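You operate a simulated robot arm through the tools that you are given. There is no shell and no other tool. Be economical: measure what you need, move in short steps, check, and stop when the job is done.

The job below is to be done with a simulated two-armed robot. You get a single attempt, and the scene is never put back.

Task
Pick up the green plug with one hand, pass it to the other hand and put it on the top of the well counter. Fetch the green brush and set it on the bottom shelf of the open rack. Fetch the purple scoop from the island bench and set it on the middle shelf of the open rack. Take the blue cup and put it on top of the blue plug. Put the cloth on the top of the sauce table away on the shelf at the end of the belt. Put the blue cup from the top of the sauce table on the middle rail table on the hall side and the clear cup on top of the ice pack there. Any order will do. Set down upright: green plug, cup.

It is judged by the outcome, as a careful person would: the job done as asked, and still so three seconds after it is handed in. It fails if anything else is knocked over, pushed out of place, dropped, spilled or broken. Flat cloth is picked up by pressing the open fingertips on it (5 to 10 N) and closing them slowly along it; thin cloth reads only 2 to 8 mm in the jaws.

Robot
Two 6-joint arms with two-finger parallel grippers on one trunk, on a base that drives. Base frame: it is fixed to the floor where the robot stands at the start and does not move with it; the origin is under the middle of the robot, x ahead of it, y to its left, z up; the surface under the hand at the start is at about z = 880. Readings come in mm, degrees, newtons and seconds.
The left shoulder is at the start at [60, 187, 1008], the right one opposite. With the tool pointing down near the work surface each hand reaches from about 260 to 620 mm from the robot's upright axis, wherever it stands, measured 20 degrees to its own side. Places, roughly: blue cup (5x5x4 cm) [3300, -500, 900]; blue plug (7x7x14 cm) [1200, -4100, 900]; bottom shelf of the open rack [-1400, -2100, 200]; cloth (10x8x3 cm) [3500, -800, 900]; cup [3750, -750, 1000]; green brush (24x5x5 cm) [500, 800, 900]; green plug (7x7x14 cm) [500, 100, 600]; ice pack (8x13x4 cm) [3800, -900, 900]; middle rail table on the hall side [3400, 2400, 700]; middle shelf of the open rack [-1400, -2100, 900]; purple scoop (18x6x4 cm) [500, 1400, 900]; shelf at the end of the belt (45x18 cm) [4500, -2780, 700]; top of the well counter (19x122 cm) [1740, 980, 880]. Payload 1.57 kg a hand.
The tool frame of a hand sits at the grasp point between the pads (the TCP): z along the fingers, y along the line on which they close. The tips reach 30 mm beyond it. The gripper opens to 110 mm. The fingers are 24 mm wide and 12 mm thick; the gripper's body (48 by 112 mm) begins 78 mm behind the TCP.
Orientation is that of the tool frame in the base frame, as a unit quaternion [w, x, y, z]. With the fingers straight down and closing along the base's y, the tool's x points along the base's -x, its y along +y and its z along -z.

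Tools
- The arms move only by the tool servo_tool. It takes "left_motion", "right_motion" or both (then of equal length, played together; a hand with none holds still); each is a list of rows, each a list of 7 numbers: the shift along the tool's x, y, z in mm, then the turn, a rotation vector about the tool's x, y, z in degrees, then the finger opening in mm, from 0 to 110. In form: [[tx, ty, tz, ax, ay, az, hand], ...]. A call has 1 to 8 rows; each row is the pose to reach, as a shift and turn from the pose commanded when the call began, along the tool's axes at that moment. A row lasts 0.2 s, in which the tool goes at most 50 mm and 8.6 degrees; a call with a longer step from one row to the next is refused whole, and so is a gripper value outside its range. A pose out of reach is approached as far as the arm can. The call stops where the force on the tool passes 40 N (or 10 N more than at its start, if that is more) or the arm is blocked; 0.2 s more then pass. The fingers move at their own pace (about 153 mm/s each) and stop on an object; they squeeze with about 43 N. The grip force told is the motor's: it shows also when the fingers shut on nothing. Time passes only in rows, and 0.2 s behind the last, so rows that repeat a pose let the fingers close. The reply holds the time, the measured pose of the TCP, the force on the tool along the base axes, the opening and the grip force, in the units named above and with some noise, with the torque about the TCP (base axes, N m) and any sound that the robot's microphone picked up, and new pictures: "pictures" is both (left out), scene, wrist or none (wrist: the cameras of the hands that moved).
- Cameras (640 x 400 px; columns grow to the right, rows downward): "scene" is now at [11.8, 25.9, 1544.9]; the picture's right is [0.36, -0.93, 0.00], its down [-0.73, -0.28, -0.62] and it looks along [0.58, 0.22, -0.78] (base axes); focal length 257 px, centre (320, 200). "left" rides on the left gripper at [70, -16, -141] in its tool frame; the picture's right is [0.23, 0.97, 0.00], its down [-0.86, 0.20, -0.48] and it looks along [-0.47, 0.11, 0.88] (tool axes); focal length 222 px, centre (320, 200). "right" rides on the right gripper at [70, 16, -141] in its tool frame; the picture's right is [-0.23, 0.97, 0.00], its down [-0.85, -0.20, -0.48] and it looks along [-0.47, -0.11, 0.88] (tool axes); focal length 222 px, centre (320, 200).
- raise_lower(by): slides the trunk up (or, below 0, down) by that many mm; the arms and the scene camera ride with it, the base frame stays. It gives what a move gives, with no picture.
- roll_base(legs): drives the robot by 1 to 6 legs, each [ahead, left, turn to the left] in mm, mm and degrees, along the robot's own axes; the way and the turn of a leg run together, so that a leg with both is an arc; at most 1500 mm and 180 degrees a leg. The arms and the cameras ride along, it lands a little off, and it stops where it bumps. It gives what a move gives, and a new picture of the scene camera.
- pan_tilt(pan, tilt): turns the head with the scene camera to pan (to the left, within 86 degrees either way) and tilt (down, from -29 to 69), counted from straight ahead of the robot. It gives what a move gives, and a new picture of the scene camera.
- pixel_to_xyz(camera, pixels): for up to 12 pixels [column, row] of the newest picture of that camera ("zoom" is the newest enlarged one), the place [x, y, z] in the base frame of the surface seen there, good to about 2 mm. It takes no simulated time.
- close_up(camera, box): a new picture of the part [left, top, right, bottom] of that camera's present view, enlarged. It takes no simulated time.
- close_job(): hands the job in; it is judged then, once.

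Go step by step. Measure first, check grasps and placings, and put right what went wrong. The budget is 145 turns and 260 pictures, counting those below and the enlarged ones. Unless the task says otherwise, let go and move clear before handing in.

The tools are called after "Emit:" as a command line: name --argument value ..., lists and objects as JSON in quotes. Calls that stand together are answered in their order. servo_tool: Moves the arms, as the interface text tells. Its arguments: {"type":"object","properties":{"left_motion":{"type":"array","items":{"type":"array","items":{"type":"number"}}},"right_motion":{"type":"array","items":{"type":"array","items":{"type":"number"}}},"pictures":{"type":"string","enum":["both","scene","wrist","none"]}},"required":[]} The other tools are called the same way: raise_lower (by) slides the trunk up or down; roll_base (legs) drives the base; pan_tilt (pan, tilt) turns the head that bears the scene camera; pixel_to_xyz (camera, pixels) gives the place of the surface under pixels of a picture; close_up (camera, box) takes an enlarged picture of a part of a camera's view; close_job () hands the job in.

At the start:

```text
time_s: 0.0
left_eef_pos: [374.7, 411.3, 1128.4]
left_tool_rot: [0.001, 0.0, 1.0, 0.0]
left_force: [0.7, -0.6, -0.4]
left_wrist_torque: [-0.01, -0.01, 0.03]
left_finger_gap: 110.1
left_finger_force: 0.0
right_eef_pos: [398.3, 77.9, 1192.1]
right_tool_rot: [0.0, -0.001, 1.0, 0.0]
right_force: [-1.1, 0.2, 0.5]
right_wrist_torque: [0.02, 0.0, 0.0]
right_finger_gap: 110.2
right_finger_force: 0.0
trunk travel left (down, up): [-637.0, 353.0]
robot x, y, heading: [3.2, 2.3, 0.1]
head pan, tilt: [21.2, 51.6]
```

scene: 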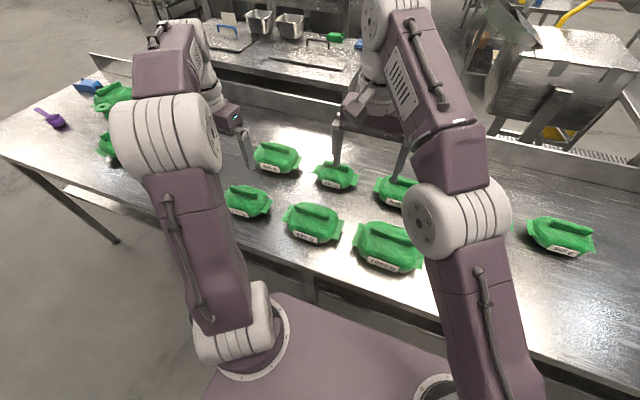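
right: 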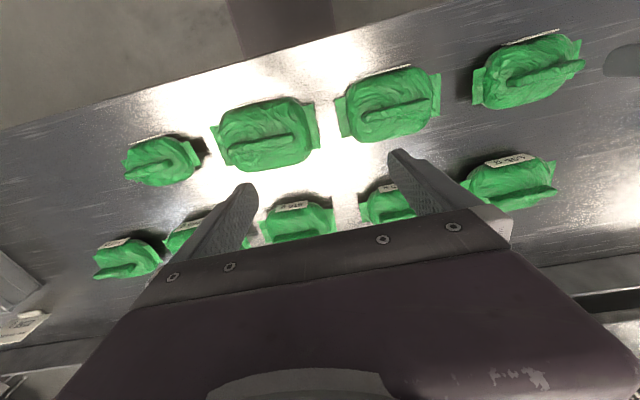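
left: 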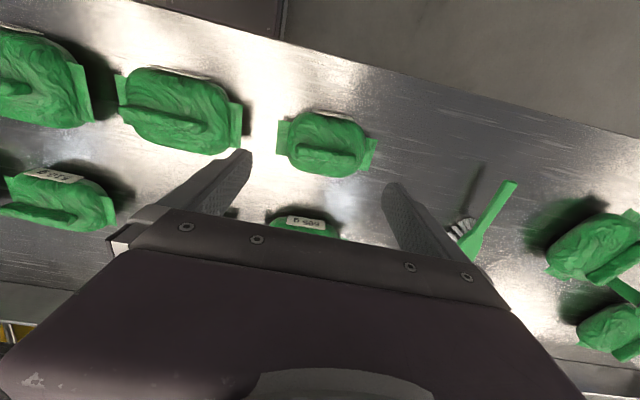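

The pictures show many green bags on the bench, a green brush at about (480,220) in the left wrist view, and a purple scoop at (50,118) in the scene. I'll locate the brush and scoop first.

Emit:
pixel_to_xyz --camera "left" --pixels '[[512, 184], [490, 215], [470, 250], [458, 228], [600, 240], [325, 140], [610, 290]]'

Emit:
pixel_to_xyz --camera "scene" --pixels '[[40, 112], [55, 122], [112, 95], [110, 145], [88, 86], [120, 240], [5, 150], [300, 265], [460, 200]]'

Emit:
pan_tilt --pan 60 --tilt 40

```text
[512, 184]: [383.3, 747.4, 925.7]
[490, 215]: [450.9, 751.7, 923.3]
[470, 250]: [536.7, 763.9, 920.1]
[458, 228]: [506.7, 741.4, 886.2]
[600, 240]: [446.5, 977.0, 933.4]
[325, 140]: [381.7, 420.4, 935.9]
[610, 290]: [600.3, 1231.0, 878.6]
```

```text
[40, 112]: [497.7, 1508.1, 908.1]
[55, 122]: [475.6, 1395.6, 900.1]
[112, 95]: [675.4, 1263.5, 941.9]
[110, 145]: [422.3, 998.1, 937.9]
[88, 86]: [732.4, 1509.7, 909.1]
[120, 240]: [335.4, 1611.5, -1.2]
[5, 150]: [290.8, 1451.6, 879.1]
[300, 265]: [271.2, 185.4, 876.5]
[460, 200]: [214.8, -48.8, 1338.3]
```

```text
time_s: 1.1
left_eef_pos: [374.2, 410.7, 1128.9]
left_tool_rot: [0.001, 0.0, 1.0, 0.0]
left_force: [0.9, 0.4, 0.0]
left_wrist_torque: [-0.02, -0.01, -0.01]
left_finger_gap: 110.0
left_finger_force: 0.0
right_eef_pos: [398.1, 78.0, 1191.9]
right_tool_rot: [0.001, 0.001, 1.0, 0.0]
right_force: [-0.8, 0.9, 0.6]
right_wrist_torque: [-0.03, 0.02, -0.03]
right_finger_gap: 110.1
right_finger_force: 0.0
trunk travel left (down, up): [-637.0, 353.0]
robot x, y, heading: [0.0, -0.8, 0.2]
head pan, tilt: [60.0, 40.0]
```

scene: 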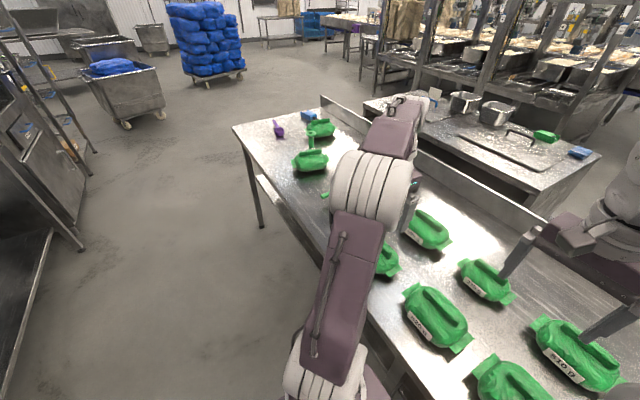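

The bench runs left to about y=1600; the scoop is at (278,130) and a counter stands behind the bench. I'll enlarge the bench end for the scoop and brush.

Emit:
close_up --camera "scene" --box '[220, 80, 440, 220]'

Emit:
pixel_to_xyz --camera "scene" --pixels '[[275, 123], [280, 134], [236, 127], [320, 110], [262, 225], [370, 103], [590, 160], [500, 160], [540, 215], [465, 100], [180, 70], [120, 85]]'

```text
2.86 times, centred on (330, 150) of scene
```

zoom: 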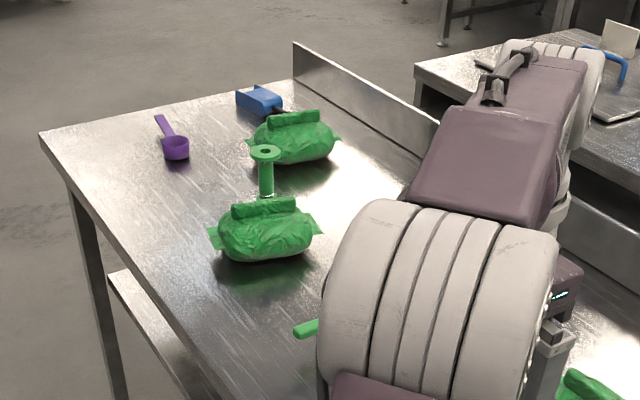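

```text
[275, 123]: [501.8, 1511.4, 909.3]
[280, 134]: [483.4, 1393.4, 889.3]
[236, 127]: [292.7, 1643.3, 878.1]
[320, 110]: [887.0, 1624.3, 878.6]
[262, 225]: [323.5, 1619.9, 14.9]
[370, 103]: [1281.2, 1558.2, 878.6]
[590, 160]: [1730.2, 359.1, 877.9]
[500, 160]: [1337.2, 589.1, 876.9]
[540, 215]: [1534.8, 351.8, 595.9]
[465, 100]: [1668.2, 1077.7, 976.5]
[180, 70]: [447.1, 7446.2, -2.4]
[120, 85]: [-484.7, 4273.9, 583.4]
```

The scoop lies at about (490,1450), handle along +y; the brush at about (460,755), handle along x. I'll slide left so the left hand can take the brush.

Emit:
roll_base --legs '[[0, 520, 0]]'

Emit:
pan_tilt --pan 15 --tilt 55

Emit:
close_up --camera "left" --box '[0, 0, 640, 400]'

```text
time_s: 4.1
left_eef_pos: [377.9, 929.8, 1129.5]
left_tool_rot: [0.001, 0.002, 1.0, -0.001]
left_force: [1.2, -0.2, -0.7]
left_wrist_torque: [0.01, 0.01, -0.02]
left_finger_gap: 109.7
left_finger_force: 0.1
right_eef_pos: [399.6, 598.6, 1191.7]
right_tool_rot: [0.0, 0.002, 1.0, -0.001]
right_force: [0.0, 0.6, 0.0]
right_wrist_torque: [-0.03, 0.04, 0.02]
right_finger_gap: 110.1
right_finger_force: 0.1
trunk travel left (down, up): [-637.0, 353.0]
robot x, y, heading: [3.0, 522.0, -0.3]
head pan, tilt: [60.0, 40.0]
```

scene: 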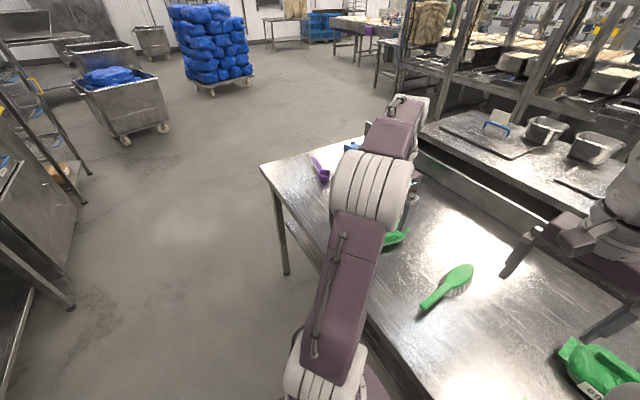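

```text
time_s: 5.2
left_eef_pos: [377.0, 930.3, 1129.3]
left_tool_rot: [0.001, 0.003, 1.0, 0.0]
left_force: [0.6, 0.0, -0.2]
left_wrist_torque: [0.0, 0.03, 0.02]
left_finger_gap: 109.9
left_finger_force: 0.0
right_eef_pos: [399.0, 598.4, 1192.1]
right_tool_rot: [0.001, 0.001, 1.0, 0.0]
right_force: [0.8, -0.5, 0.4]
right_wrist_torque: [-0.01, 0.0, 0.0]
right_finger_gap: 109.9
right_finger_force: 0.1
trunk travel left (down, up): [-637.0, 353.0]
robot x, y, heading: [-1.0, 525.0, -0.3]
head pan, tilt: [15.0, 55.0]
```

scene: 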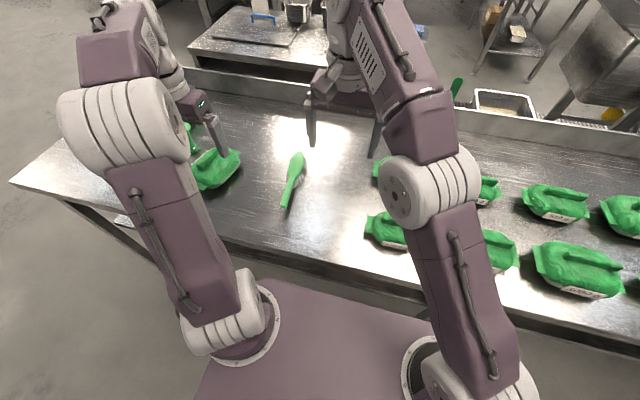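

```text
1.00 times, centred on (320, 200) of left (not enlarged: the box is as wide or as high as the picture)
```

zoom: 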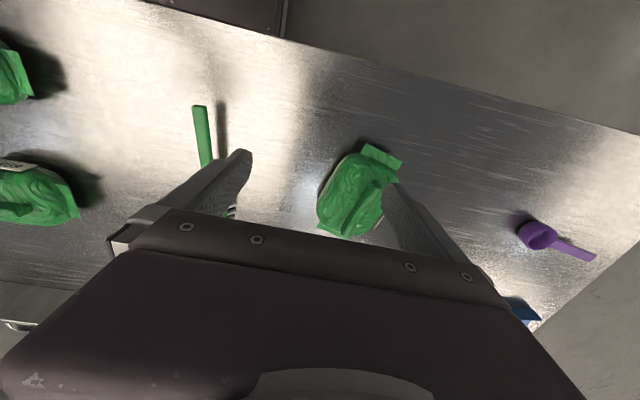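

The brush shows at (286,205)-(297,155) in the scene. I'll measure it finely.

Emit:
pixel_to_xyz --camera "scene" --pixels '[[286, 205], [288, 195], [290, 187], [293, 177], [296, 165], [299, 155], [302, 172]]'

Emit:
pixel_to_xyz --camera "left" --pixels '[[200, 108], [203, 130], [205, 155]]'

Emit:
close_up --camera "scene" --box '[250, 130, 350, 220]'

```text
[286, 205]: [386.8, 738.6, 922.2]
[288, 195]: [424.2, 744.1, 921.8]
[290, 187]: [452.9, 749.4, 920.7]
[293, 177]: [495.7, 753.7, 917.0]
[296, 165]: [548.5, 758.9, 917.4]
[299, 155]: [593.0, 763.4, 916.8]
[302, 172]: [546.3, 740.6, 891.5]
```

```text
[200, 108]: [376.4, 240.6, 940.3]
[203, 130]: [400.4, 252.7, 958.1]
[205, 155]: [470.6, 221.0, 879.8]
```

```text
4.44 times, centred on (300, 175) of scene
```

zoom: 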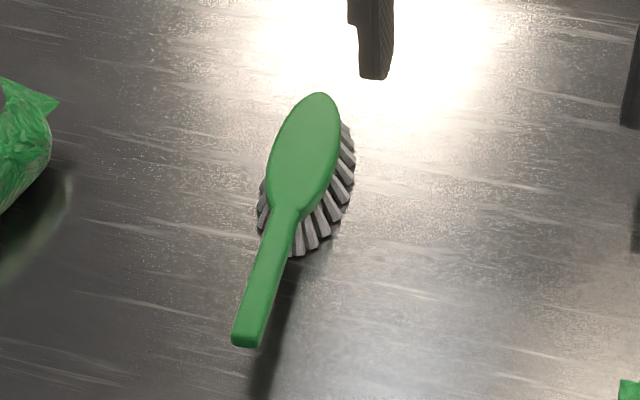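

The brush handle runs from (387,739) to about (490,753), top z 921, yawed 7°. I'll take the handle with the left hand tilted 45° forward so the same tilt suits the shelf; first hovering, right hand moving aside.

Emit:
servo_tool --left_motion '[[0, -30, 15, -0.46, -7.5, -1.1, 90], [0, -61, 33, -0.9, -15, -2.2, 90], [0, -91, 50, -1.4, -22.5, -3.3, 80], [0, -121, 67, -1.8, -30, -4.4, 70], [0, -152, 83, -2.3, -37.4, -5.5, 70], [0, -182, 100, -2.74, -44.9, -6.63, 70]]' --right_motion '[[0, -25, 0, 0, 0, 0, 110], [0, -50, 0, 0, 0, 0, 110], [0, -75, 0, 0, 0, 0, 110], [0, -100, 0, 0, 0, 0, 110], [0, -120, 0, 0, 0, 0, 110], [0, -120, 0, 0, 0, 0, 110]]' --pictures "both"

```text
time_s: 6.6
left_eef_pos: [401.5, 763.6, 1052.0]
left_tool_rot: [0.357, -0.047, 0.933, 0.012]
left_force: [1.2, 0.1, -0.9]
left_wrist_torque: [0.0, 0.02, -0.01]
left_finger_gap: 70.0
left_finger_force: 0.1
left hand out of reach, approached as far as the arm can: row 6
right_eef_pos: [401.6, 477.7, 1191.5]
right_tool_rot: [0.0, 0.002, 1.0, 0.0]
right_force: [0.3, -0.5, -0.7]
right_wrist_torque: [-0.02, 0.04, -0.01]
right_finger_gap: 110.1
right_finger_force: 0.1
trunk travel left (down, up): [-637.0, 353.0]
robot x, y, heading: [3.1, 522.7, -0.5]
head pan, tilt: [15.0, 55.0]
```

scene: 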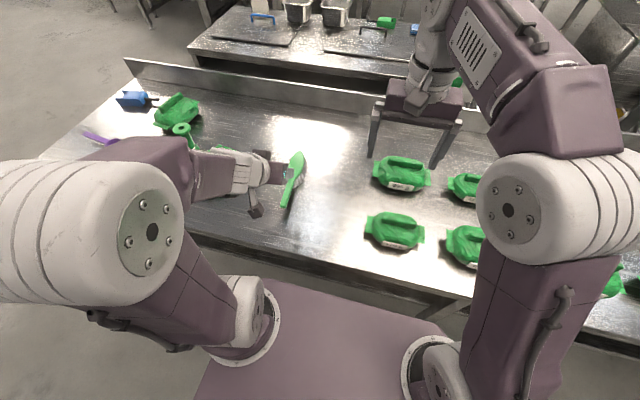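
right: 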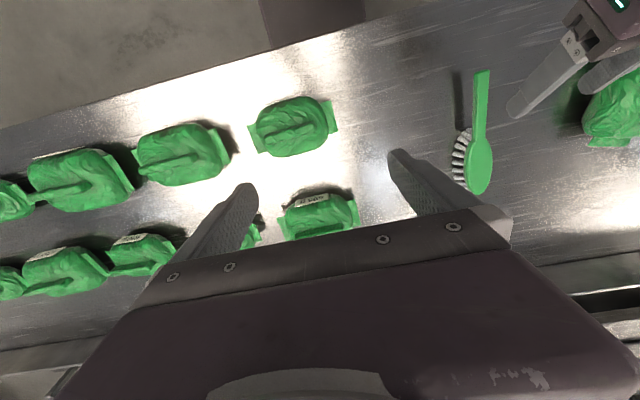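
left: 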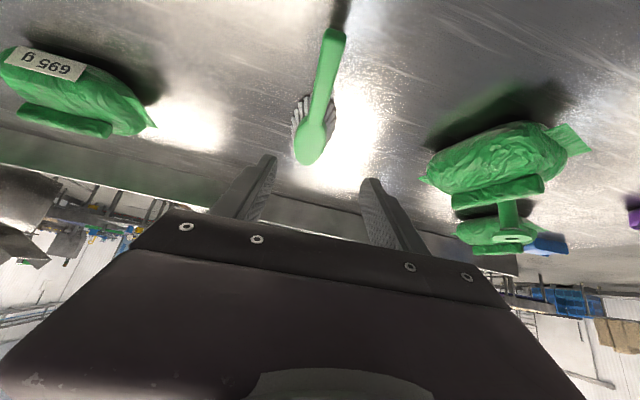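

The left arm is folded too tight at this tilt. I'll back the base off 150 mm and then reach forward.

Emit:
roll_base --legs '[[-150, 0, 0]]'

Emit:
servo_tool --left_motion '[[-30, -3, 30, 0, 0, 0, 70], [-60, -6, 60, 0, 0, 0, 70], [-90, -9, 90, 0, -3, 0, 70], [-100, -12, 110, 0, -6, 0, 70]]' --pictures "both"

```text
time_s: 8.0
left_eef_pos: [253.9, 764.8, 1052.3]
left_tool_rot: [0.358, -0.047, 0.933, 0.011]
left_force: [-0.4, -0.3, 0.4]
left_wrist_torque: [0.0, 0.01, 0.03]
left_finger_gap: 69.9
left_finger_force: 0.1
right_eef_pos: [254.4, 478.4, 1191.8]
right_tool_rot: [-0.001, 0.001, 1.0, 0.0]
right_force: [0.2, -0.5, -1.1]
right_wrist_torque: [-0.02, -0.02, -0.04]
right_finger_gap: 110.2
right_finger_force: 0.1
trunk travel left (down, up): [-637.0, 353.0]
robot x, y, heading: [-149.1, 521.7, -0.2]
head pan, tilt: [15.0, 55.0]
```

scene: 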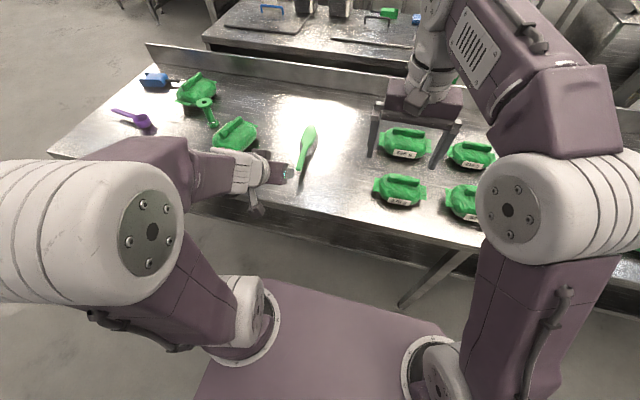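

```text
time_s: 9.0
left_eef_pos: [391.7, 761.2, 1041.5]
left_tool_rot: [0.392, -0.043, 0.919, 0.005]
left_force: [-0.5, 0.5, -0.6]
left_wrist_torque: [0.0, 0.0, 0.0]
left_finger_gap: 70.0
left_finger_force: 0.1
left hand out of reach, approached as far as the arm can: row 4
right_eef_pos: [253.0, 477.8, 1191.4]
right_tool_rot: [-0.001, 0.001, 1.0, -0.001]
right_force: [0.2, 0.6, 1.1]
right_wrist_torque: [0.0, 0.01, -0.01]
right_finger_gap: 110.0
right_finger_force: 0.1
trunk travel left (down, up): [-637.0, 353.0]
robot x, y, heading: [-144.1, 525.9, -0.1]
head pan, tilt: [15.0, 55.0]
```

scene: 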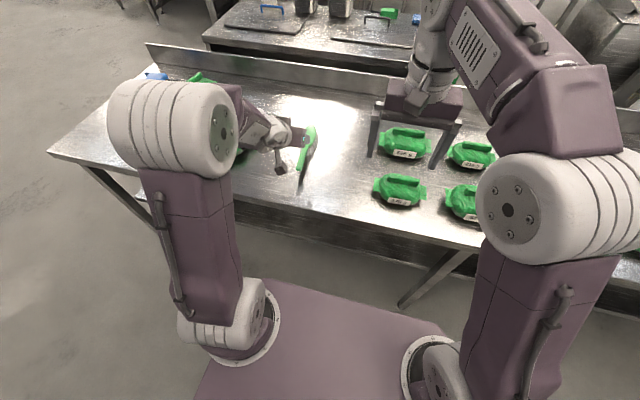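
left: 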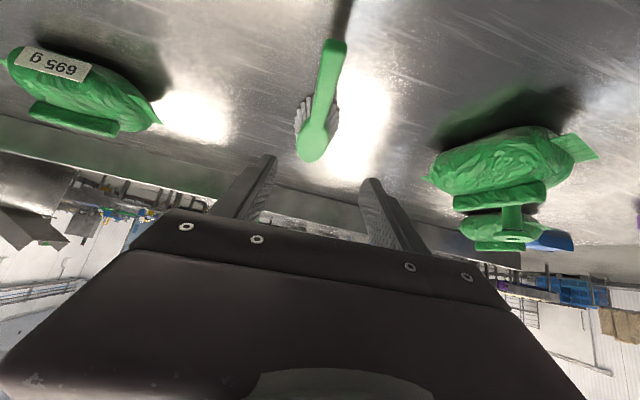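

Tilt is capped near 46° here by the wrist, so I'll ease the tilt to about 40° and go down toward the handle, stopping above it.

Emit:
servo_tool --left_motion '[[9, -5, 30, 0, 3, 0, 60], [17, -10, 60, 0, 6, 0, 60], [25, -15, 89, 0, 6, 0, 60]]' --pictures "both"

```text
time_s: 9.8
left_eef_pos: [441.4, 758.9, 966.7]
left_tool_rot: [0.356, -0.046, 0.933, 0.008]
left_force: [0.4, -0.1, 0.0]
left_wrist_torque: [0.01, -0.01, -0.01]
left_finger_gap: 60.0
left_finger_force: 0.0
left hand out of reach, approached as far as the arm can: row 3
right_eef_pos: [253.7, 479.4, 1191.3]
right_tool_rot: [0.0, 0.002, 1.0, 0.0]
right_force: [-0.5, -0.3, 0.9]
right_wrist_torque: [0.04, 0.01, 0.04]
right_finger_gap: 110.1
right_finger_force: 0.1
trunk travel left (down, up): [-637.0, 353.0]
robot x, y, heading: [-146.9, 521.8, -0.2]
head pan, tilt: [15.0, 55.0]
```

scene: 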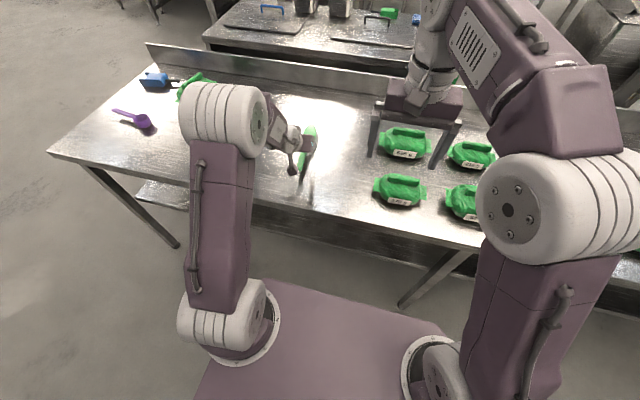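
left: 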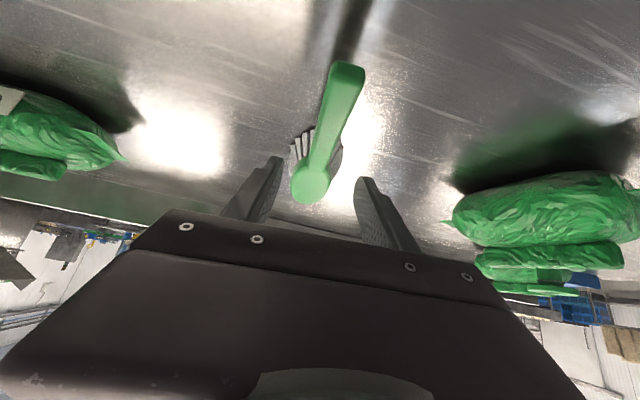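

The arm is at its limit but well placed in x; the hand is 11 mm too far left of the handle. I'll shift it and lower the trunk 52 mm to bring the fingers around the handle.

Emit:
servo_tool --left_motion '[[0, -11, 0, 0, 0, 0, 60], [0, -11, 0, 0, 0, 0, 60]]' --pictures "none"

Emit:
raise_lower --by -52

Emit:
close_up --camera "left" --box '[160, 50, 480, 250]'

```text
time_s: 10.4
left_eef_pos: [438.4, 754.3, 964.0]
left_tool_rot: [0.347, -0.044, 0.937, 0.001]
left_force: [0.2, 0.6, 0.7]
left_wrist_torque: [0.01, 0.0, 0.02]
left_finger_gap: 59.7
left_finger_force: 0.1
left hand out of reach, approached as far as the arm can: row 1
right_eef_pos: [252.6, 479.1, 1193.0]
right_tool_rot: [0.0, 0.001, 1.0, 0.0]
right_force: [0.1, -0.1, 0.3]
right_wrist_torque: [0.03, 0.02, 0.01]
right_finger_gap: 109.8
right_finger_force: 0.2
trunk travel left (down, up): [-637.0, 353.0]
robot x, y, heading: [-143.3, 522.5, -0.2]
head pan, tilt: [15.0, 55.0]
```

```text
time_s: 11.3
left_eef_pos: [437.1, 752.7, 911.9]
left_tool_rot: [0.348, -0.044, 0.937, 0.003]
left_force: [0.8, 0.2, 0.0]
left_wrist_torque: [-0.01, -0.01, 0.01]
left_finger_gap: 59.8
left_finger_force: 0.1
right_eef_pos: [253.4, 478.5, 1140.8]
right_tool_rot: [0.001, 0.002, 1.0, 0.0]
right_force: [0.0, 0.0, -0.4]
right_wrist_torque: [-0.03, 0.0, 0.03]
right_finger_gap: 110.1
right_finger_force: 0.0
trunk travel left (down, up): [-585.0, 405.0]
robot x, y, heading: [-145.7, 524.0, 0.0]
head pan, tilt: [15.0, 55.0]
```

```text
2.00 times, centred on (320, 150) of left
```

zoom: 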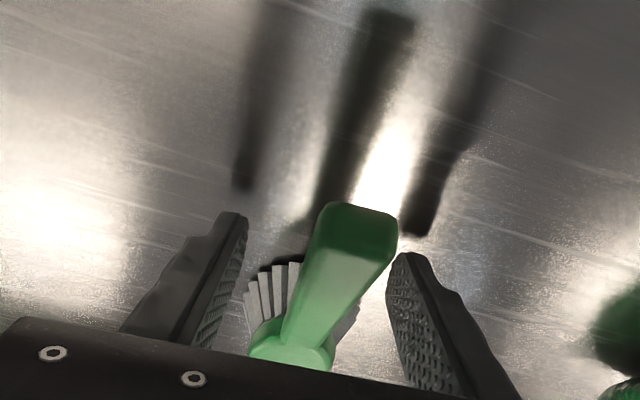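

The handle sits between the fingers. Closing, then lifting by raising the trunk.

Emit:
servo_tool --left_motion '[[0, 0, 0, 0, 0, 0, 30], [0, 0, 0, 0, 0, 0, 0], [0, 0, 0, 0, 0, 0, 0], [0, 0, 0, 0, 0, 0, 0]]' --pictures "none"

Emit:
raise_lower --by 120

Emit:
pan_tilt --pan 25 --tilt 50

```text
time_s: 12.3
left_eef_pos: [437.4, 752.6, 912.7]
left_tool_rot: [0.349, -0.043, 0.936, 0.001]
left_force: [-0.2, -0.1, 1.4]
left_wrist_torque: [0.07, 0.02, 0.03]
left_finger_gap: 25.3
left_finger_force: 36.8
right_eef_pos: [252.5, 478.4, 1139.8]
right_tool_rot: [0.0, 0.002, 1.0, 0.0]
right_force: [-0.5, -0.1, 0.3]
right_wrist_torque: [0.0, 0.04, -0.01]
right_finger_gap: 110.1
right_finger_force: 0.1
trunk travel left (down, up): [-585.0, 405.0]
robot x, y, heading: [-145.8, 522.0, -0.2]
head pan, tilt: [15.0, 55.0]
```

```text
time_s: 13.8
left_eef_pos: [437.4, 752.6, 1030.8]
left_tool_rot: [0.348, -0.043, 0.937, 0.001]
left_force: [0.1, 0.2, -0.9]
left_wrist_torque: [0.03, 0.06, 0.01]
left_finger_gap: 25.3
left_finger_force: 36.4
right_eef_pos: [254.4, 478.4, 1260.4]
right_tool_rot: [-0.001, 0.001, 1.0, 0.0]
right_force: [-0.4, -0.1, 0.5]
right_wrist_torque: [0.02, 0.0, 0.01]
right_finger_gap: 109.9
right_finger_force: 0.2
trunk travel left (down, up): [-705.0, 285.0]
robot x, y, heading: [-146.8, 521.5, -0.3]
head pan, tilt: [15.0, 55.0]
```

```text
time_s: 14.5
left_eef_pos: [438.7, 754.2, 1031.4]
left_tool_rot: [0.348, -0.044, 0.937, 0.001]
left_force: [0.4, 0.3, -1.6]
left_wrist_torque: [-0.02, 0.13, -0.01]
left_finger_gap: 25.4
left_finger_force: 36.7
right_eef_pos: [252.7, 478.0, 1261.2]
right_tool_rot: [0.0, 0.001, 1.0, -0.001]
right_force: [-0.1, 0.4, -0.6]
right_wrist_torque: [-0.02, 0.01, -0.01]
right_finger_gap: 109.8
right_finger_force: 0.0
trunk travel left (down, up): [-705.0, 285.0]
robot x, y, heading: [-146.9, 520.8, -0.1]
head pan, tilt: [25.0, 50.0]
```

scene: 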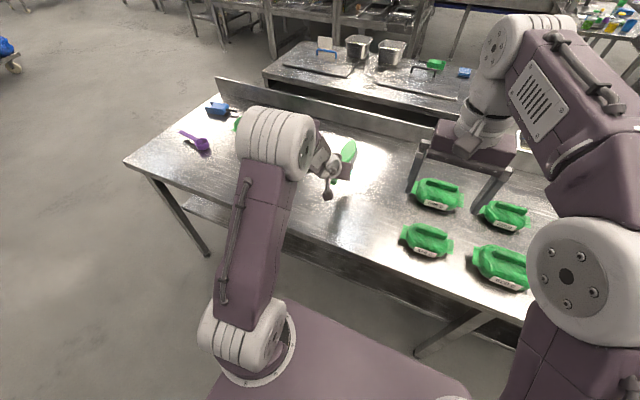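

The brush is held (25 mm gap, lifted). Next the scoop: I'll go round the bench's end; first raise the trunk and look left for the floor.

Emit:
raise_lower --by 120

Emit:
pan_tilt --pan 86 --tilt 40

Emit:
pixel_to_xyz --camera "scene" --pixels '[[40, 380], [150, 300], [150, 200], [250, 300], [250, 200], [320, 150], [450, 150], [60, 200], [200, 120]]'

```text
time_s: 16.0
left_eef_pos: [437.6, 753.3, 1153.0]
left_tool_rot: [0.348, -0.043, 0.937, 0.002]
left_force: [-0.5, 0.7, -1.4]
left_wrist_torque: [-0.01, 0.11, -0.01]
left_finger_gap: 25.4
left_finger_force: 36.7
right_eef_pos: [252.9, 478.8, 1379.6]
right_tool_rot: [0.0, 0.002, 1.0, 0.001]
right_force: [0.1, -0.6, 0.4]
right_wrist_torque: [0.0, 0.01, 0.03]
right_finger_gap: 109.9
right_finger_force: 0.0
trunk travel left (down, up): [-825.0, 165.0]
robot x, y, heading: [-143.4, 522.7, 0.0]
head pan, tilt: [25.0, 50.0]
```

```text
time_s: 17.3
left_eef_pos: [438.4, 753.3, 1151.5]
left_tool_rot: [0.347, -0.044, 0.937, 0.002]
left_force: [0.5, -0.4, -0.6]
left_wrist_torque: [-0.04, 0.09, -0.01]
left_finger_gap: 25.1
left_finger_force: 36.2
right_eef_pos: [253.2, 478.0, 1379.6]
right_tool_rot: [0.0, 0.001, 1.0, 0.0]
right_force: [-0.2, -0.3, 0.5]
right_wrist_torque: [0.01, 0.02, -0.01]
right_finger_gap: 109.7
right_finger_force: 0.1
trunk travel left (down, up): [-825.0, 165.0]
robot x, y, heading: [-145.4, 525.4, -0.2]
head pan, tilt: [85.9, 40.0]
```

scene: 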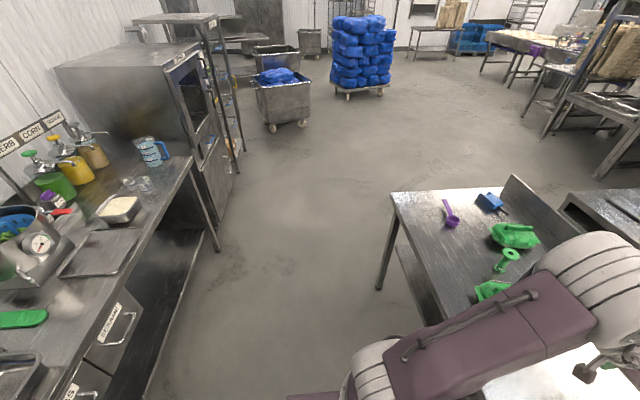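

```text
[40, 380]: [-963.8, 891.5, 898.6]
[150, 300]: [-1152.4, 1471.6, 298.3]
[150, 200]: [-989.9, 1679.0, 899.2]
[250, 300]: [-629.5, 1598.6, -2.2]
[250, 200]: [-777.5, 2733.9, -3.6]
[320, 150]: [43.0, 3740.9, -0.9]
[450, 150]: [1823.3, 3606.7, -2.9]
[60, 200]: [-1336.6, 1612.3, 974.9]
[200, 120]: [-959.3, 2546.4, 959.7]
```

The floor from x≈-600 on is clear all the way to y=3700. I'll slide left past the bench, turn to face −y and come up to the scoop's handle end.

Emit:
roll_base --legs '[[0, 1460, 0], [0, 0, -90], [0, 785, 0]]'

Emit:
pan_tilt --pan -5 --tilt 55

Emit:
close_up --camera "right" --box '[0, 0, 640, 400]'

```text
time_s: 32.2
left_eef_pos: [870.8, 1406.2, 1152.1]
left_tool_rot: [0.249, 0.626, 0.698, -0.243]
left_force: [0.5, -0.4, -0.9]
left_wrist_torque: [0.11, 0.01, -0.01]
left_finger_gap: 25.4
left_finger_force: 36.7
right_eef_pos: [593.3, 1588.4, 1379.6]
right_tool_rot: [0.0, 0.704, 0.71, 0.0]
right_force: [-0.2, 0.0, 0.6]
right_wrist_torque: [0.01, 0.01, -0.04]
right_finger_gap: 110.0
right_finger_force: 0.1
trunk travel left (down, up): [-825.0, 165.0]
robot x, y, heading: [635.2, 1988.5, -89.6]
head pan, tilt: [85.9, 40.0]
```

scene: 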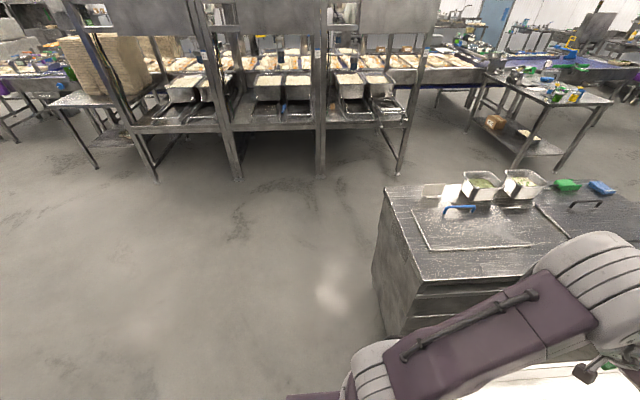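

```text
time_s: 33.9
left_eef_pos: [870.8, 1407.1, 1152.3]
left_tool_rot: [0.248, 0.628, 0.697, -0.243]
left_force: [0.5, -0.2, -1.4]
left_wrist_torque: [0.13, 0.01, -0.02]
left_finger_gap: 25.3
left_finger_force: 36.5
right_eef_pos: [595.2, 1586.9, 1379.6]
right_tool_rot: [0.0, 0.704, 0.71, 0.0]
right_force: [0.5, -0.2, -0.2]
right_wrist_torque: [0.02, 0.02, -0.03]
right_finger_gap: 110.3
right_finger_force: 0.1
trunk travel left (down, up): [-825.0, 165.0]
robot x, y, heading: [635.8, 1988.4, -89.5]
head pan, tilt: [-5.0, 55.0]
```

scene: 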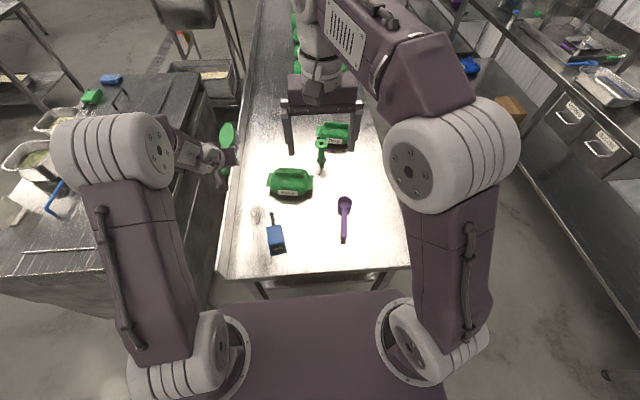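

```text
1.00 times, centred on (320, 200) of right (not enlarged: the box is as wide or as high as the picture)
```

zoom: 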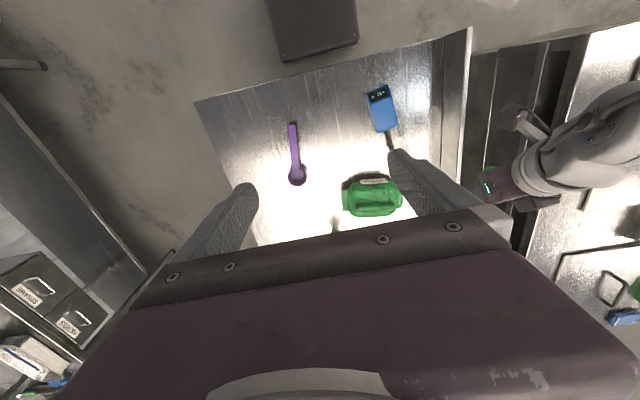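

The scoop is straight ahead, handle toward me (scene (344,240), bowl (345,203)). Measuring it.

Emit:
pixel_to_xyz --camera "zoom" --pixels '[[292, 125], [293, 135], [294, 145], [295, 155], [296, 165], [296, 178]]'

Emit:
pixel_to_xyz --camera "scene" --pixels '[[343, 238], [344, 228], [344, 218], [345, 211], [345, 203], [275, 240], [318, 150], [323, 160]]'

Emit:
close_up --camera "scene" --box '[250, 130, 410, 260]'

```text
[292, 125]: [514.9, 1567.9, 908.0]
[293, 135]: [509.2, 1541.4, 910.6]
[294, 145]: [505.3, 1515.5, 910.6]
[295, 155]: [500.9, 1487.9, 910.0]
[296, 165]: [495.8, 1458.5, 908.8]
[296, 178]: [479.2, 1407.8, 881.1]
```

```text
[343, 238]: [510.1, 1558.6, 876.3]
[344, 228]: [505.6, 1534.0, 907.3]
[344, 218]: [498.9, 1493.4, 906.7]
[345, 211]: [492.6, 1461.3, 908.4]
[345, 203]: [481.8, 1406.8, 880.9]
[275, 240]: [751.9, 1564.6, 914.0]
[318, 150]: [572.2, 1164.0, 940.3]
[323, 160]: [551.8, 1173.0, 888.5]
```

```text
3.08 times, centred on (330, 195) of scene
```

zoom: 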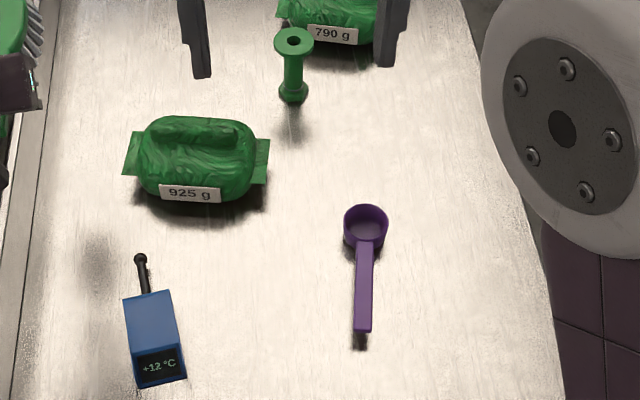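

The handle runs (515,1568)→(494,1450), top z 910. I'll back off a little, tilt the right hand 40° onto the handle line, and lift the left hand with the brush to keep clear.

Emit:
roll_base --legs '[[-110, 40, 0]]'

Emit:
servo_tool --right_motion '[[-26, -19, 32, 0.5, -5.7, 1.3, 110], [-52, -37, 65, 1.0, -11.4, 2.7, 90], [-78, -56, 97, 1.5, -17.1, 4.0, 60], [-104, -74, 130, 1.9, -22.8, 5.3, 60], [-130, -93, 162, 2.4, -28.5, 6.6, 60], [-156, -111, 195, 2.9, -34.2, 8.0, 60], [-182, -130, 227, 3.4, -39.9, 9.3, 60]]' --left_motion '[[-24, 0, -27, 0, 0, 0, 0], [-47, 0, -54, 0, 0, 0, 0], [-71, 0, -81, 0, 0, 0, 0], [-94, 0, -108, 0, 0, 0, 0], [-118, 0, -135, 0, 0, 0, 0], [-141, 0, -162, 0, 0, 0, 0], [-165, 0, -189, 0, 0, 0, 0]]' --pictures "both"

```text
time_s: 35.1
left_eef_pos: [911.3, 1513.4, 1151.3]
left_tool_rot: [0.248, 0.628, 0.697, -0.242]
left_force: [0.2, -0.7, -1.3]
left_wrist_torque: [0.12, 0.02, 0.0]
left_finger_gap: 25.4
left_finger_force: 36.9
right_eef_pos: [633.4, 1693.8, 1378.8]
right_tool_rot: [0.0, 0.704, 0.71, 0.001]
right_force: [-0.2, -0.9, -0.2]
right_wrist_torque: [-0.01, -0.03, 0.01]
right_finger_gap: 110.2
right_finger_force: 0.1
trunk travel left (down, up): [-825.0, 165.0]
robot x, y, heading: [672.0, 2096.4, -89.3]
head pan, tilt: [-5.0, 55.0]
```

scene: 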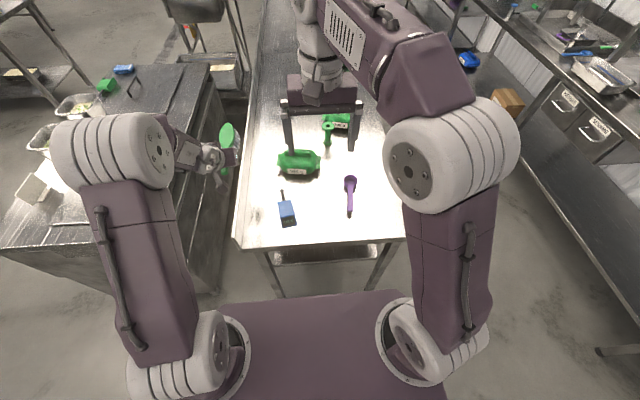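

```text
time_s: 36.7
left_eef_pos: [918.2, 1511.9, 1401.9]
left_tool_rot: [0.247, 0.627, 0.698, -0.242]
left_force: [0.2, 0.4, -1.4]
left_wrist_torque: [0.14, 0.01, 0.02]
left_finger_gap: 25.6
left_finger_force: 37.2
left hand out of reach, approached as far as the arm can: row 1, 2
right_eef_pos: [505.7, 1513.1, 1149.1]
right_tool_rot: [0.221, 0.717, 0.609, -0.257]
right_force: [0.7, -0.1, 1.6]
right_wrist_torque: [0.03, 0.01, 0.02]
right_finger_gap: 59.9
right_finger_force: 0.0
trunk travel left (down, up): [-825.0, 165.0]
robot x, y, heading: [672.5, 2096.5, -89.4]
head pan, tilt: [-5.0, 55.0]
```

scene: 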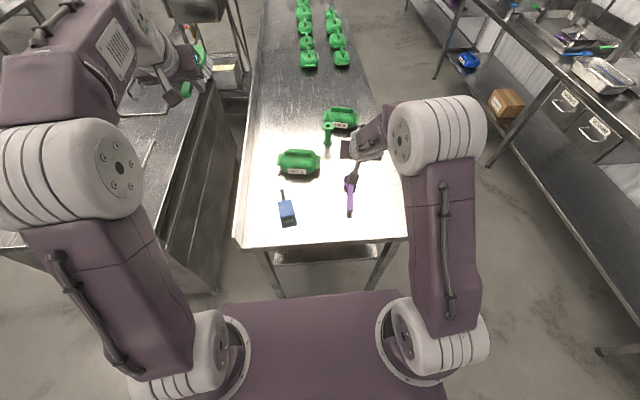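
right: 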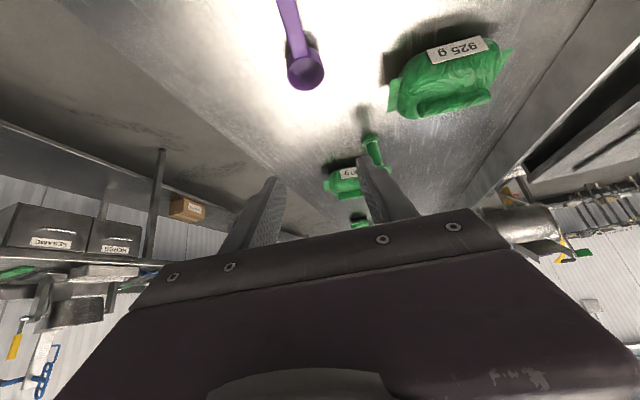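
left: 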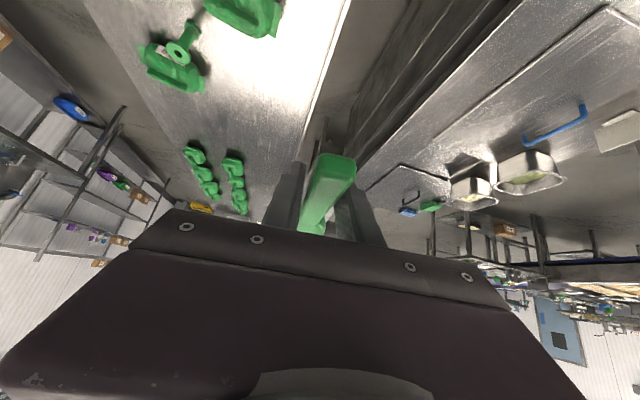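

The right TCP is right above the handle point (506,1513). Lowering the trunk 240 mm.

Emit:
raise_lower --by -240

Emit:
close_up --camera "right" --box '[160, 50, 480, 250]'

```text
time_s: 39.2
left_eef_pos: [918.3, 1513.7, 1161.9]
left_tool_rot: [0.248, 0.628, 0.697, -0.244]
left_force: [0.2, -1.5, -1.5]
left_wrist_torque: [0.12, -0.01, 0.0]
left_finger_gap: 25.4
left_finger_force: 37.0
right_eef_pos: [505.2, 1513.6, 911.5]
right_tool_rot: [0.222, 0.715, 0.609, -0.261]
right_force: [-0.6, -0.6, -0.1]
right_wrist_torque: [0.03, -0.04, 0.02]
right_finger_gap: 60.0
right_finger_force: 0.1
trunk travel left (down, up): [-585.0, 405.0]
robot x, y, heading: [674.2, 2097.1, -89.2]
head pan, tilt: [-5.0, 55.0]
```

```text
2.00 times, centred on (320, 150) of right
```

zoom: 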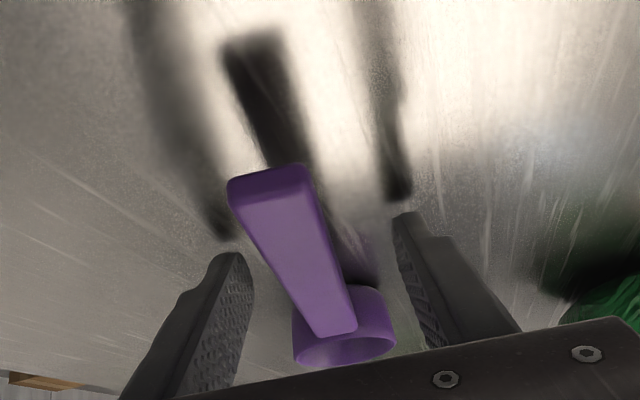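

The purple handle lies between the fingers; closing and lifting.

Emit:
servo_tool --right_motion '[[0, 0, 3, 0, 0, 0, 30], [0, 0, 3, 0, 0, 0, 0], [0, 0, 3, 0, 0, 0, 0], [0, 0, 3, 0, 0, 0, 0]]' --pictures "none"

Emit:
raise_lower --by 150

Emit:
close_up --camera "right" --box '[0, 0, 640, 400]'

```text
time_s: 40.2
left_eef_pos: [918.4, 1514.6, 1163.5]
left_tool_rot: [0.248, 0.627, 0.697, -0.243]
left_force: [0.2, 0.0, -0.6]
left_wrist_torque: [0.12, -0.01, -0.01]
left_finger_gap: 25.5
left_finger_force: 36.9
right_eef_pos: [504.2, 1511.8, 909.5]
right_tool_rot: [0.223, 0.715, 0.609, -0.261]
right_force: [0.3, 0.0, 10.6]
right_wrist_torque: [-0.19, -0.04, -0.09]
right_finger_gap: 21.0
right_finger_force: 34.4
trunk travel left (down, up): [-585.0, 405.0]
robot x, y, heading: [671.7, 2094.7, -89.5]
head pan, tilt: [-5.0, 55.0]
```

```text
time_s: 41.9
left_eef_pos: [918.1, 1513.1, 1311.6]
left_tool_rot: [0.249, 0.626, 0.698, -0.242]
left_force: [-0.5, 0.4, -1.4]
left_wrist_torque: [0.11, 0.02, 0.0]
left_finger_gap: 25.1
left_finger_force: 37.3
right_eef_pos: [505.1, 1512.2, 1059.3]
right_tool_rot: [0.221, 0.715, 0.61, -0.26]
right_force: [-0.4, 0.0, 0.2]
right_wrist_torque: [0.03, -0.03, 0.0]
right_finger_gap: 21.4
right_finger_force: 34.8
trunk travel left (down, up): [-735.0, 255.0]
robot x, y, heading: [671.5, 2099.9, -89.5]
head pan, tilt: [-5.0, 55.0]
```

```text
1.00 times, centred on (320, 200) of right (not enlarged: the box is as wide or as high as the picture)
```

zoom: 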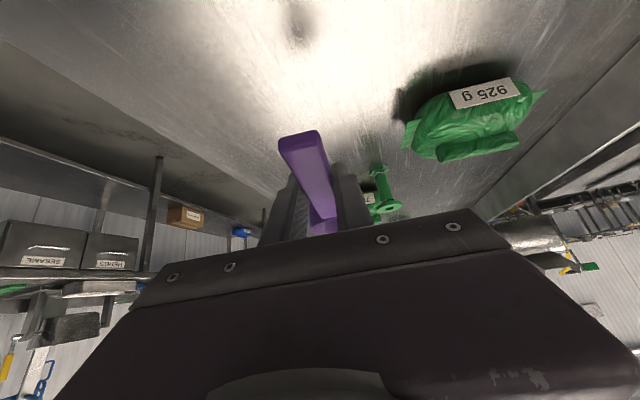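

Both tools are held. I'll slide right into the aisle between bench and back counter and look down it.

Emit:
roll_base --legs '[[0, -990, 0]]'

Emit:
pan_tilt --pan -10 --tilt 25

Emit:
pixel_to_xyz --camera "scene" --pixels '[[320, 250], [320, 200], [320, 150], [320, 120], [250, 150], [400, 150], [400, 200], [420, 120], [260, 200]]'

```text
time_s: 47.1
left_eef_pos: [-80.8, 1506.5, 1311.2]
left_tool_rot: [0.246, 0.631, 0.693, -0.245]
left_force: [-0.6, 0.4, -1.5]
left_wrist_torque: [0.11, 0.03, -0.02]
left_finger_gap: 25.2
left_finger_force: 36.7
right_eef_pos: [-495.1, 1511.9, 1059.4]
right_tool_rot: [0.22, 0.719, 0.605, -0.261]
right_force: [-1.6, 0.5, -0.4]
right_wrist_torque: [0.04, -0.02, 0.04]
right_finger_gap: 20.9
right_finger_force: 34.1
trunk travel left (down, up): [-735.0, 255.0]
robot x, y, heading: [-319.0, 2095.2, -89.8]
head pan, tilt: [-5.0, 55.0]
```

scene: 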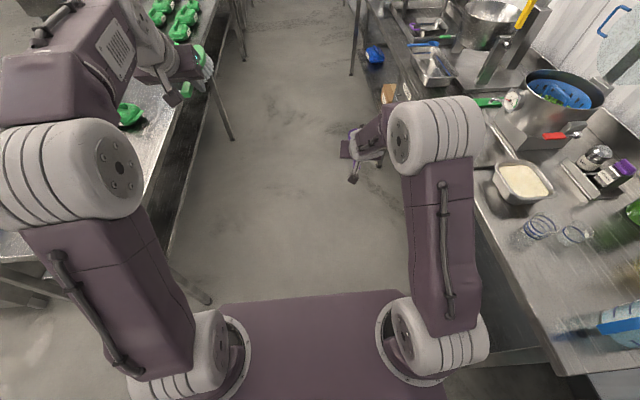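

```text
time_s: 48.0
left_eef_pos: [-81.3, 1507.5, 1311.2]
left_tool_rot: [0.246, 0.632, 0.693, -0.245]
left_force: [0.2, -0.7, -1.3]
left_wrist_torque: [0.11, 0.0, 0.0]
left_finger_gap: 25.1
left_finger_force: 36.6
right_eef_pos: [-494.0, 1511.6, 1058.7]
right_tool_rot: [0.221, 0.719, 0.605, -0.261]
right_force: [0.3, 0.6, 0.2]
right_wrist_torque: [0.03, -0.01, 0.02]
right_finger_gap: 21.1
right_finger_force: 34.2
trunk travel left (down, up): [-735.0, 255.0]
robot x, y, heading: [-315.9, 2096.3, -90.1]
head pan, tilt: [-10.0, 25.0]
```

scene: 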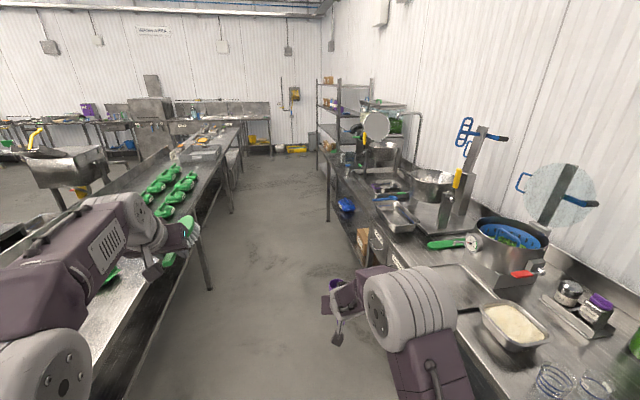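

```text
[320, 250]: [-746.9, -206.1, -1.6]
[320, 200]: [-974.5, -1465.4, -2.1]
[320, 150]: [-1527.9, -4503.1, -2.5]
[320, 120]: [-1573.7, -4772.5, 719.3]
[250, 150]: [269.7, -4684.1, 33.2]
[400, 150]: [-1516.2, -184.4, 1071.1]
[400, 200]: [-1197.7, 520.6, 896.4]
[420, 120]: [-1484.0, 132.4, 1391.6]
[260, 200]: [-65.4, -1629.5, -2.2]
```

The aisle is clear down to the open rack at (330,110). I'll drive down and turn to face the rack.

Emit:
roll_base --legs '[[1500, 0, 0], [1500, 0, 0], [1150, 0, 0], [0, 0, -90]]'

Emit:
pan_tilt --pan 0 --tilt 35

```text
time_s: 71.7
left_eef_pos: [-930.3, -2308.2, 1311.9]
left_tool_rot: [0.008, 0.936, 0.061, -0.347]
left_force: [-0.8, 0.1, -1.3]
left_wrist_torque: [0.02, -0.11, 0.01]
left_finger_gap: 25.4
left_finger_force: 36.3
right_eef_pos: [-938.8, -1895.3, 1059.4]
right_tool_rot: [-0.024, 0.937, -0.066, -0.342]
right_force: [-0.8, 1.2, -0.5]
right_wrist_torque: [-0.01, -0.06, 0.02]
right_finger_gap: 20.8
right_finger_force: 34.2
trunk travel left (down, up): [-735.0, 255.0]
robot x, y, heading: [-352.7, -2050.7, -178.2]
head pan, tilt: [-10.0, 25.0]
```

scene: 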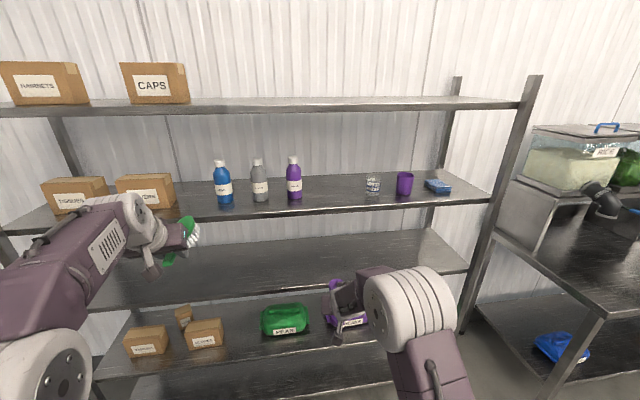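

```text
time_s: 72.4
left_eef_pos: [-930.3, -2308.7, 1312.1]
left_tool_rot: [0.008, 0.936, 0.059, -0.348]
left_force: [-0.5, -0.4, -1.1]
left_wrist_torque: [0.03, -0.14, 0.03]
left_finger_gap: 25.4
left_finger_force: 36.1
right_eef_pos: [-941.1, -1896.3, 1059.2]
right_tool_rot: [-0.024, 0.937, -0.066, -0.341]
right_force: [-0.8, 0.8, -0.4]
right_wrist_torque: [-0.02, -0.04, -0.03]
right_finger_gap: 21.4
right_finger_force: 34.6
trunk travel left (down, up): [-735.0, 255.0]
robot x, y, heading: [-352.3, -2056.1, -178.5]
head pan, tilt: [0.0, 35.0]
```

scene: 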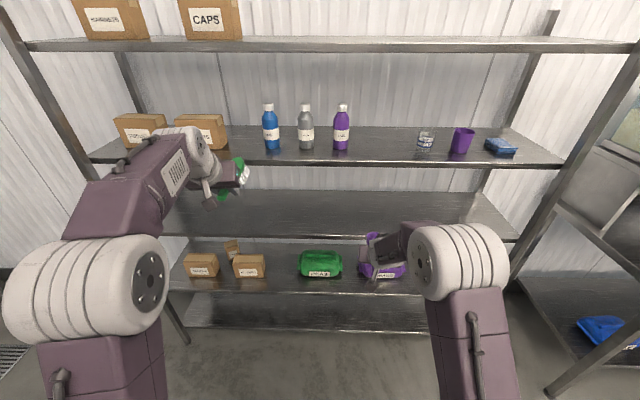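

Five shelves are visible: the empty one at (330,215) should be the middle and (300,310) the bottom. Measuring edges.

Emit:
pixel_to_xyz --camera "scene" --pixels '[[320, 200], [330, 215], [330, 236], [300, 45], [300, 162], [320, 150], [330, 292], [280, 310], [330, 328], [290, 285], [200, 315], [120, 300]]'

Emit:
close_up --camera "scene" --box '[160, 170, 560, 350]'

```text
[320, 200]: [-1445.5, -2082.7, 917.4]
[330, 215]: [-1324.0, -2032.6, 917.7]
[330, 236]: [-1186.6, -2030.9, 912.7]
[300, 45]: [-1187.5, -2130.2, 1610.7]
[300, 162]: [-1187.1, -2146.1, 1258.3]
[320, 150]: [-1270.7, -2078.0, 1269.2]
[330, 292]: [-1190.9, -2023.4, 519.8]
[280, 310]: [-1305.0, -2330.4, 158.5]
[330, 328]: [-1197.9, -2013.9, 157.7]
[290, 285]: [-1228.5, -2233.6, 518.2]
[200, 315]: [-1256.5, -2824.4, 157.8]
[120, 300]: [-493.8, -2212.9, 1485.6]
```

```text
1.60 times, centred on (360, 260) of scene
```

zoom: 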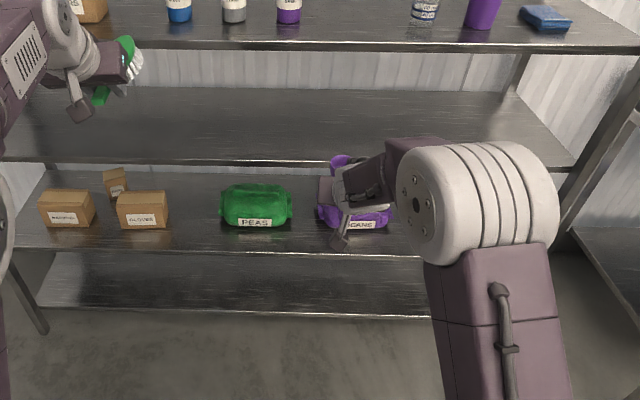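

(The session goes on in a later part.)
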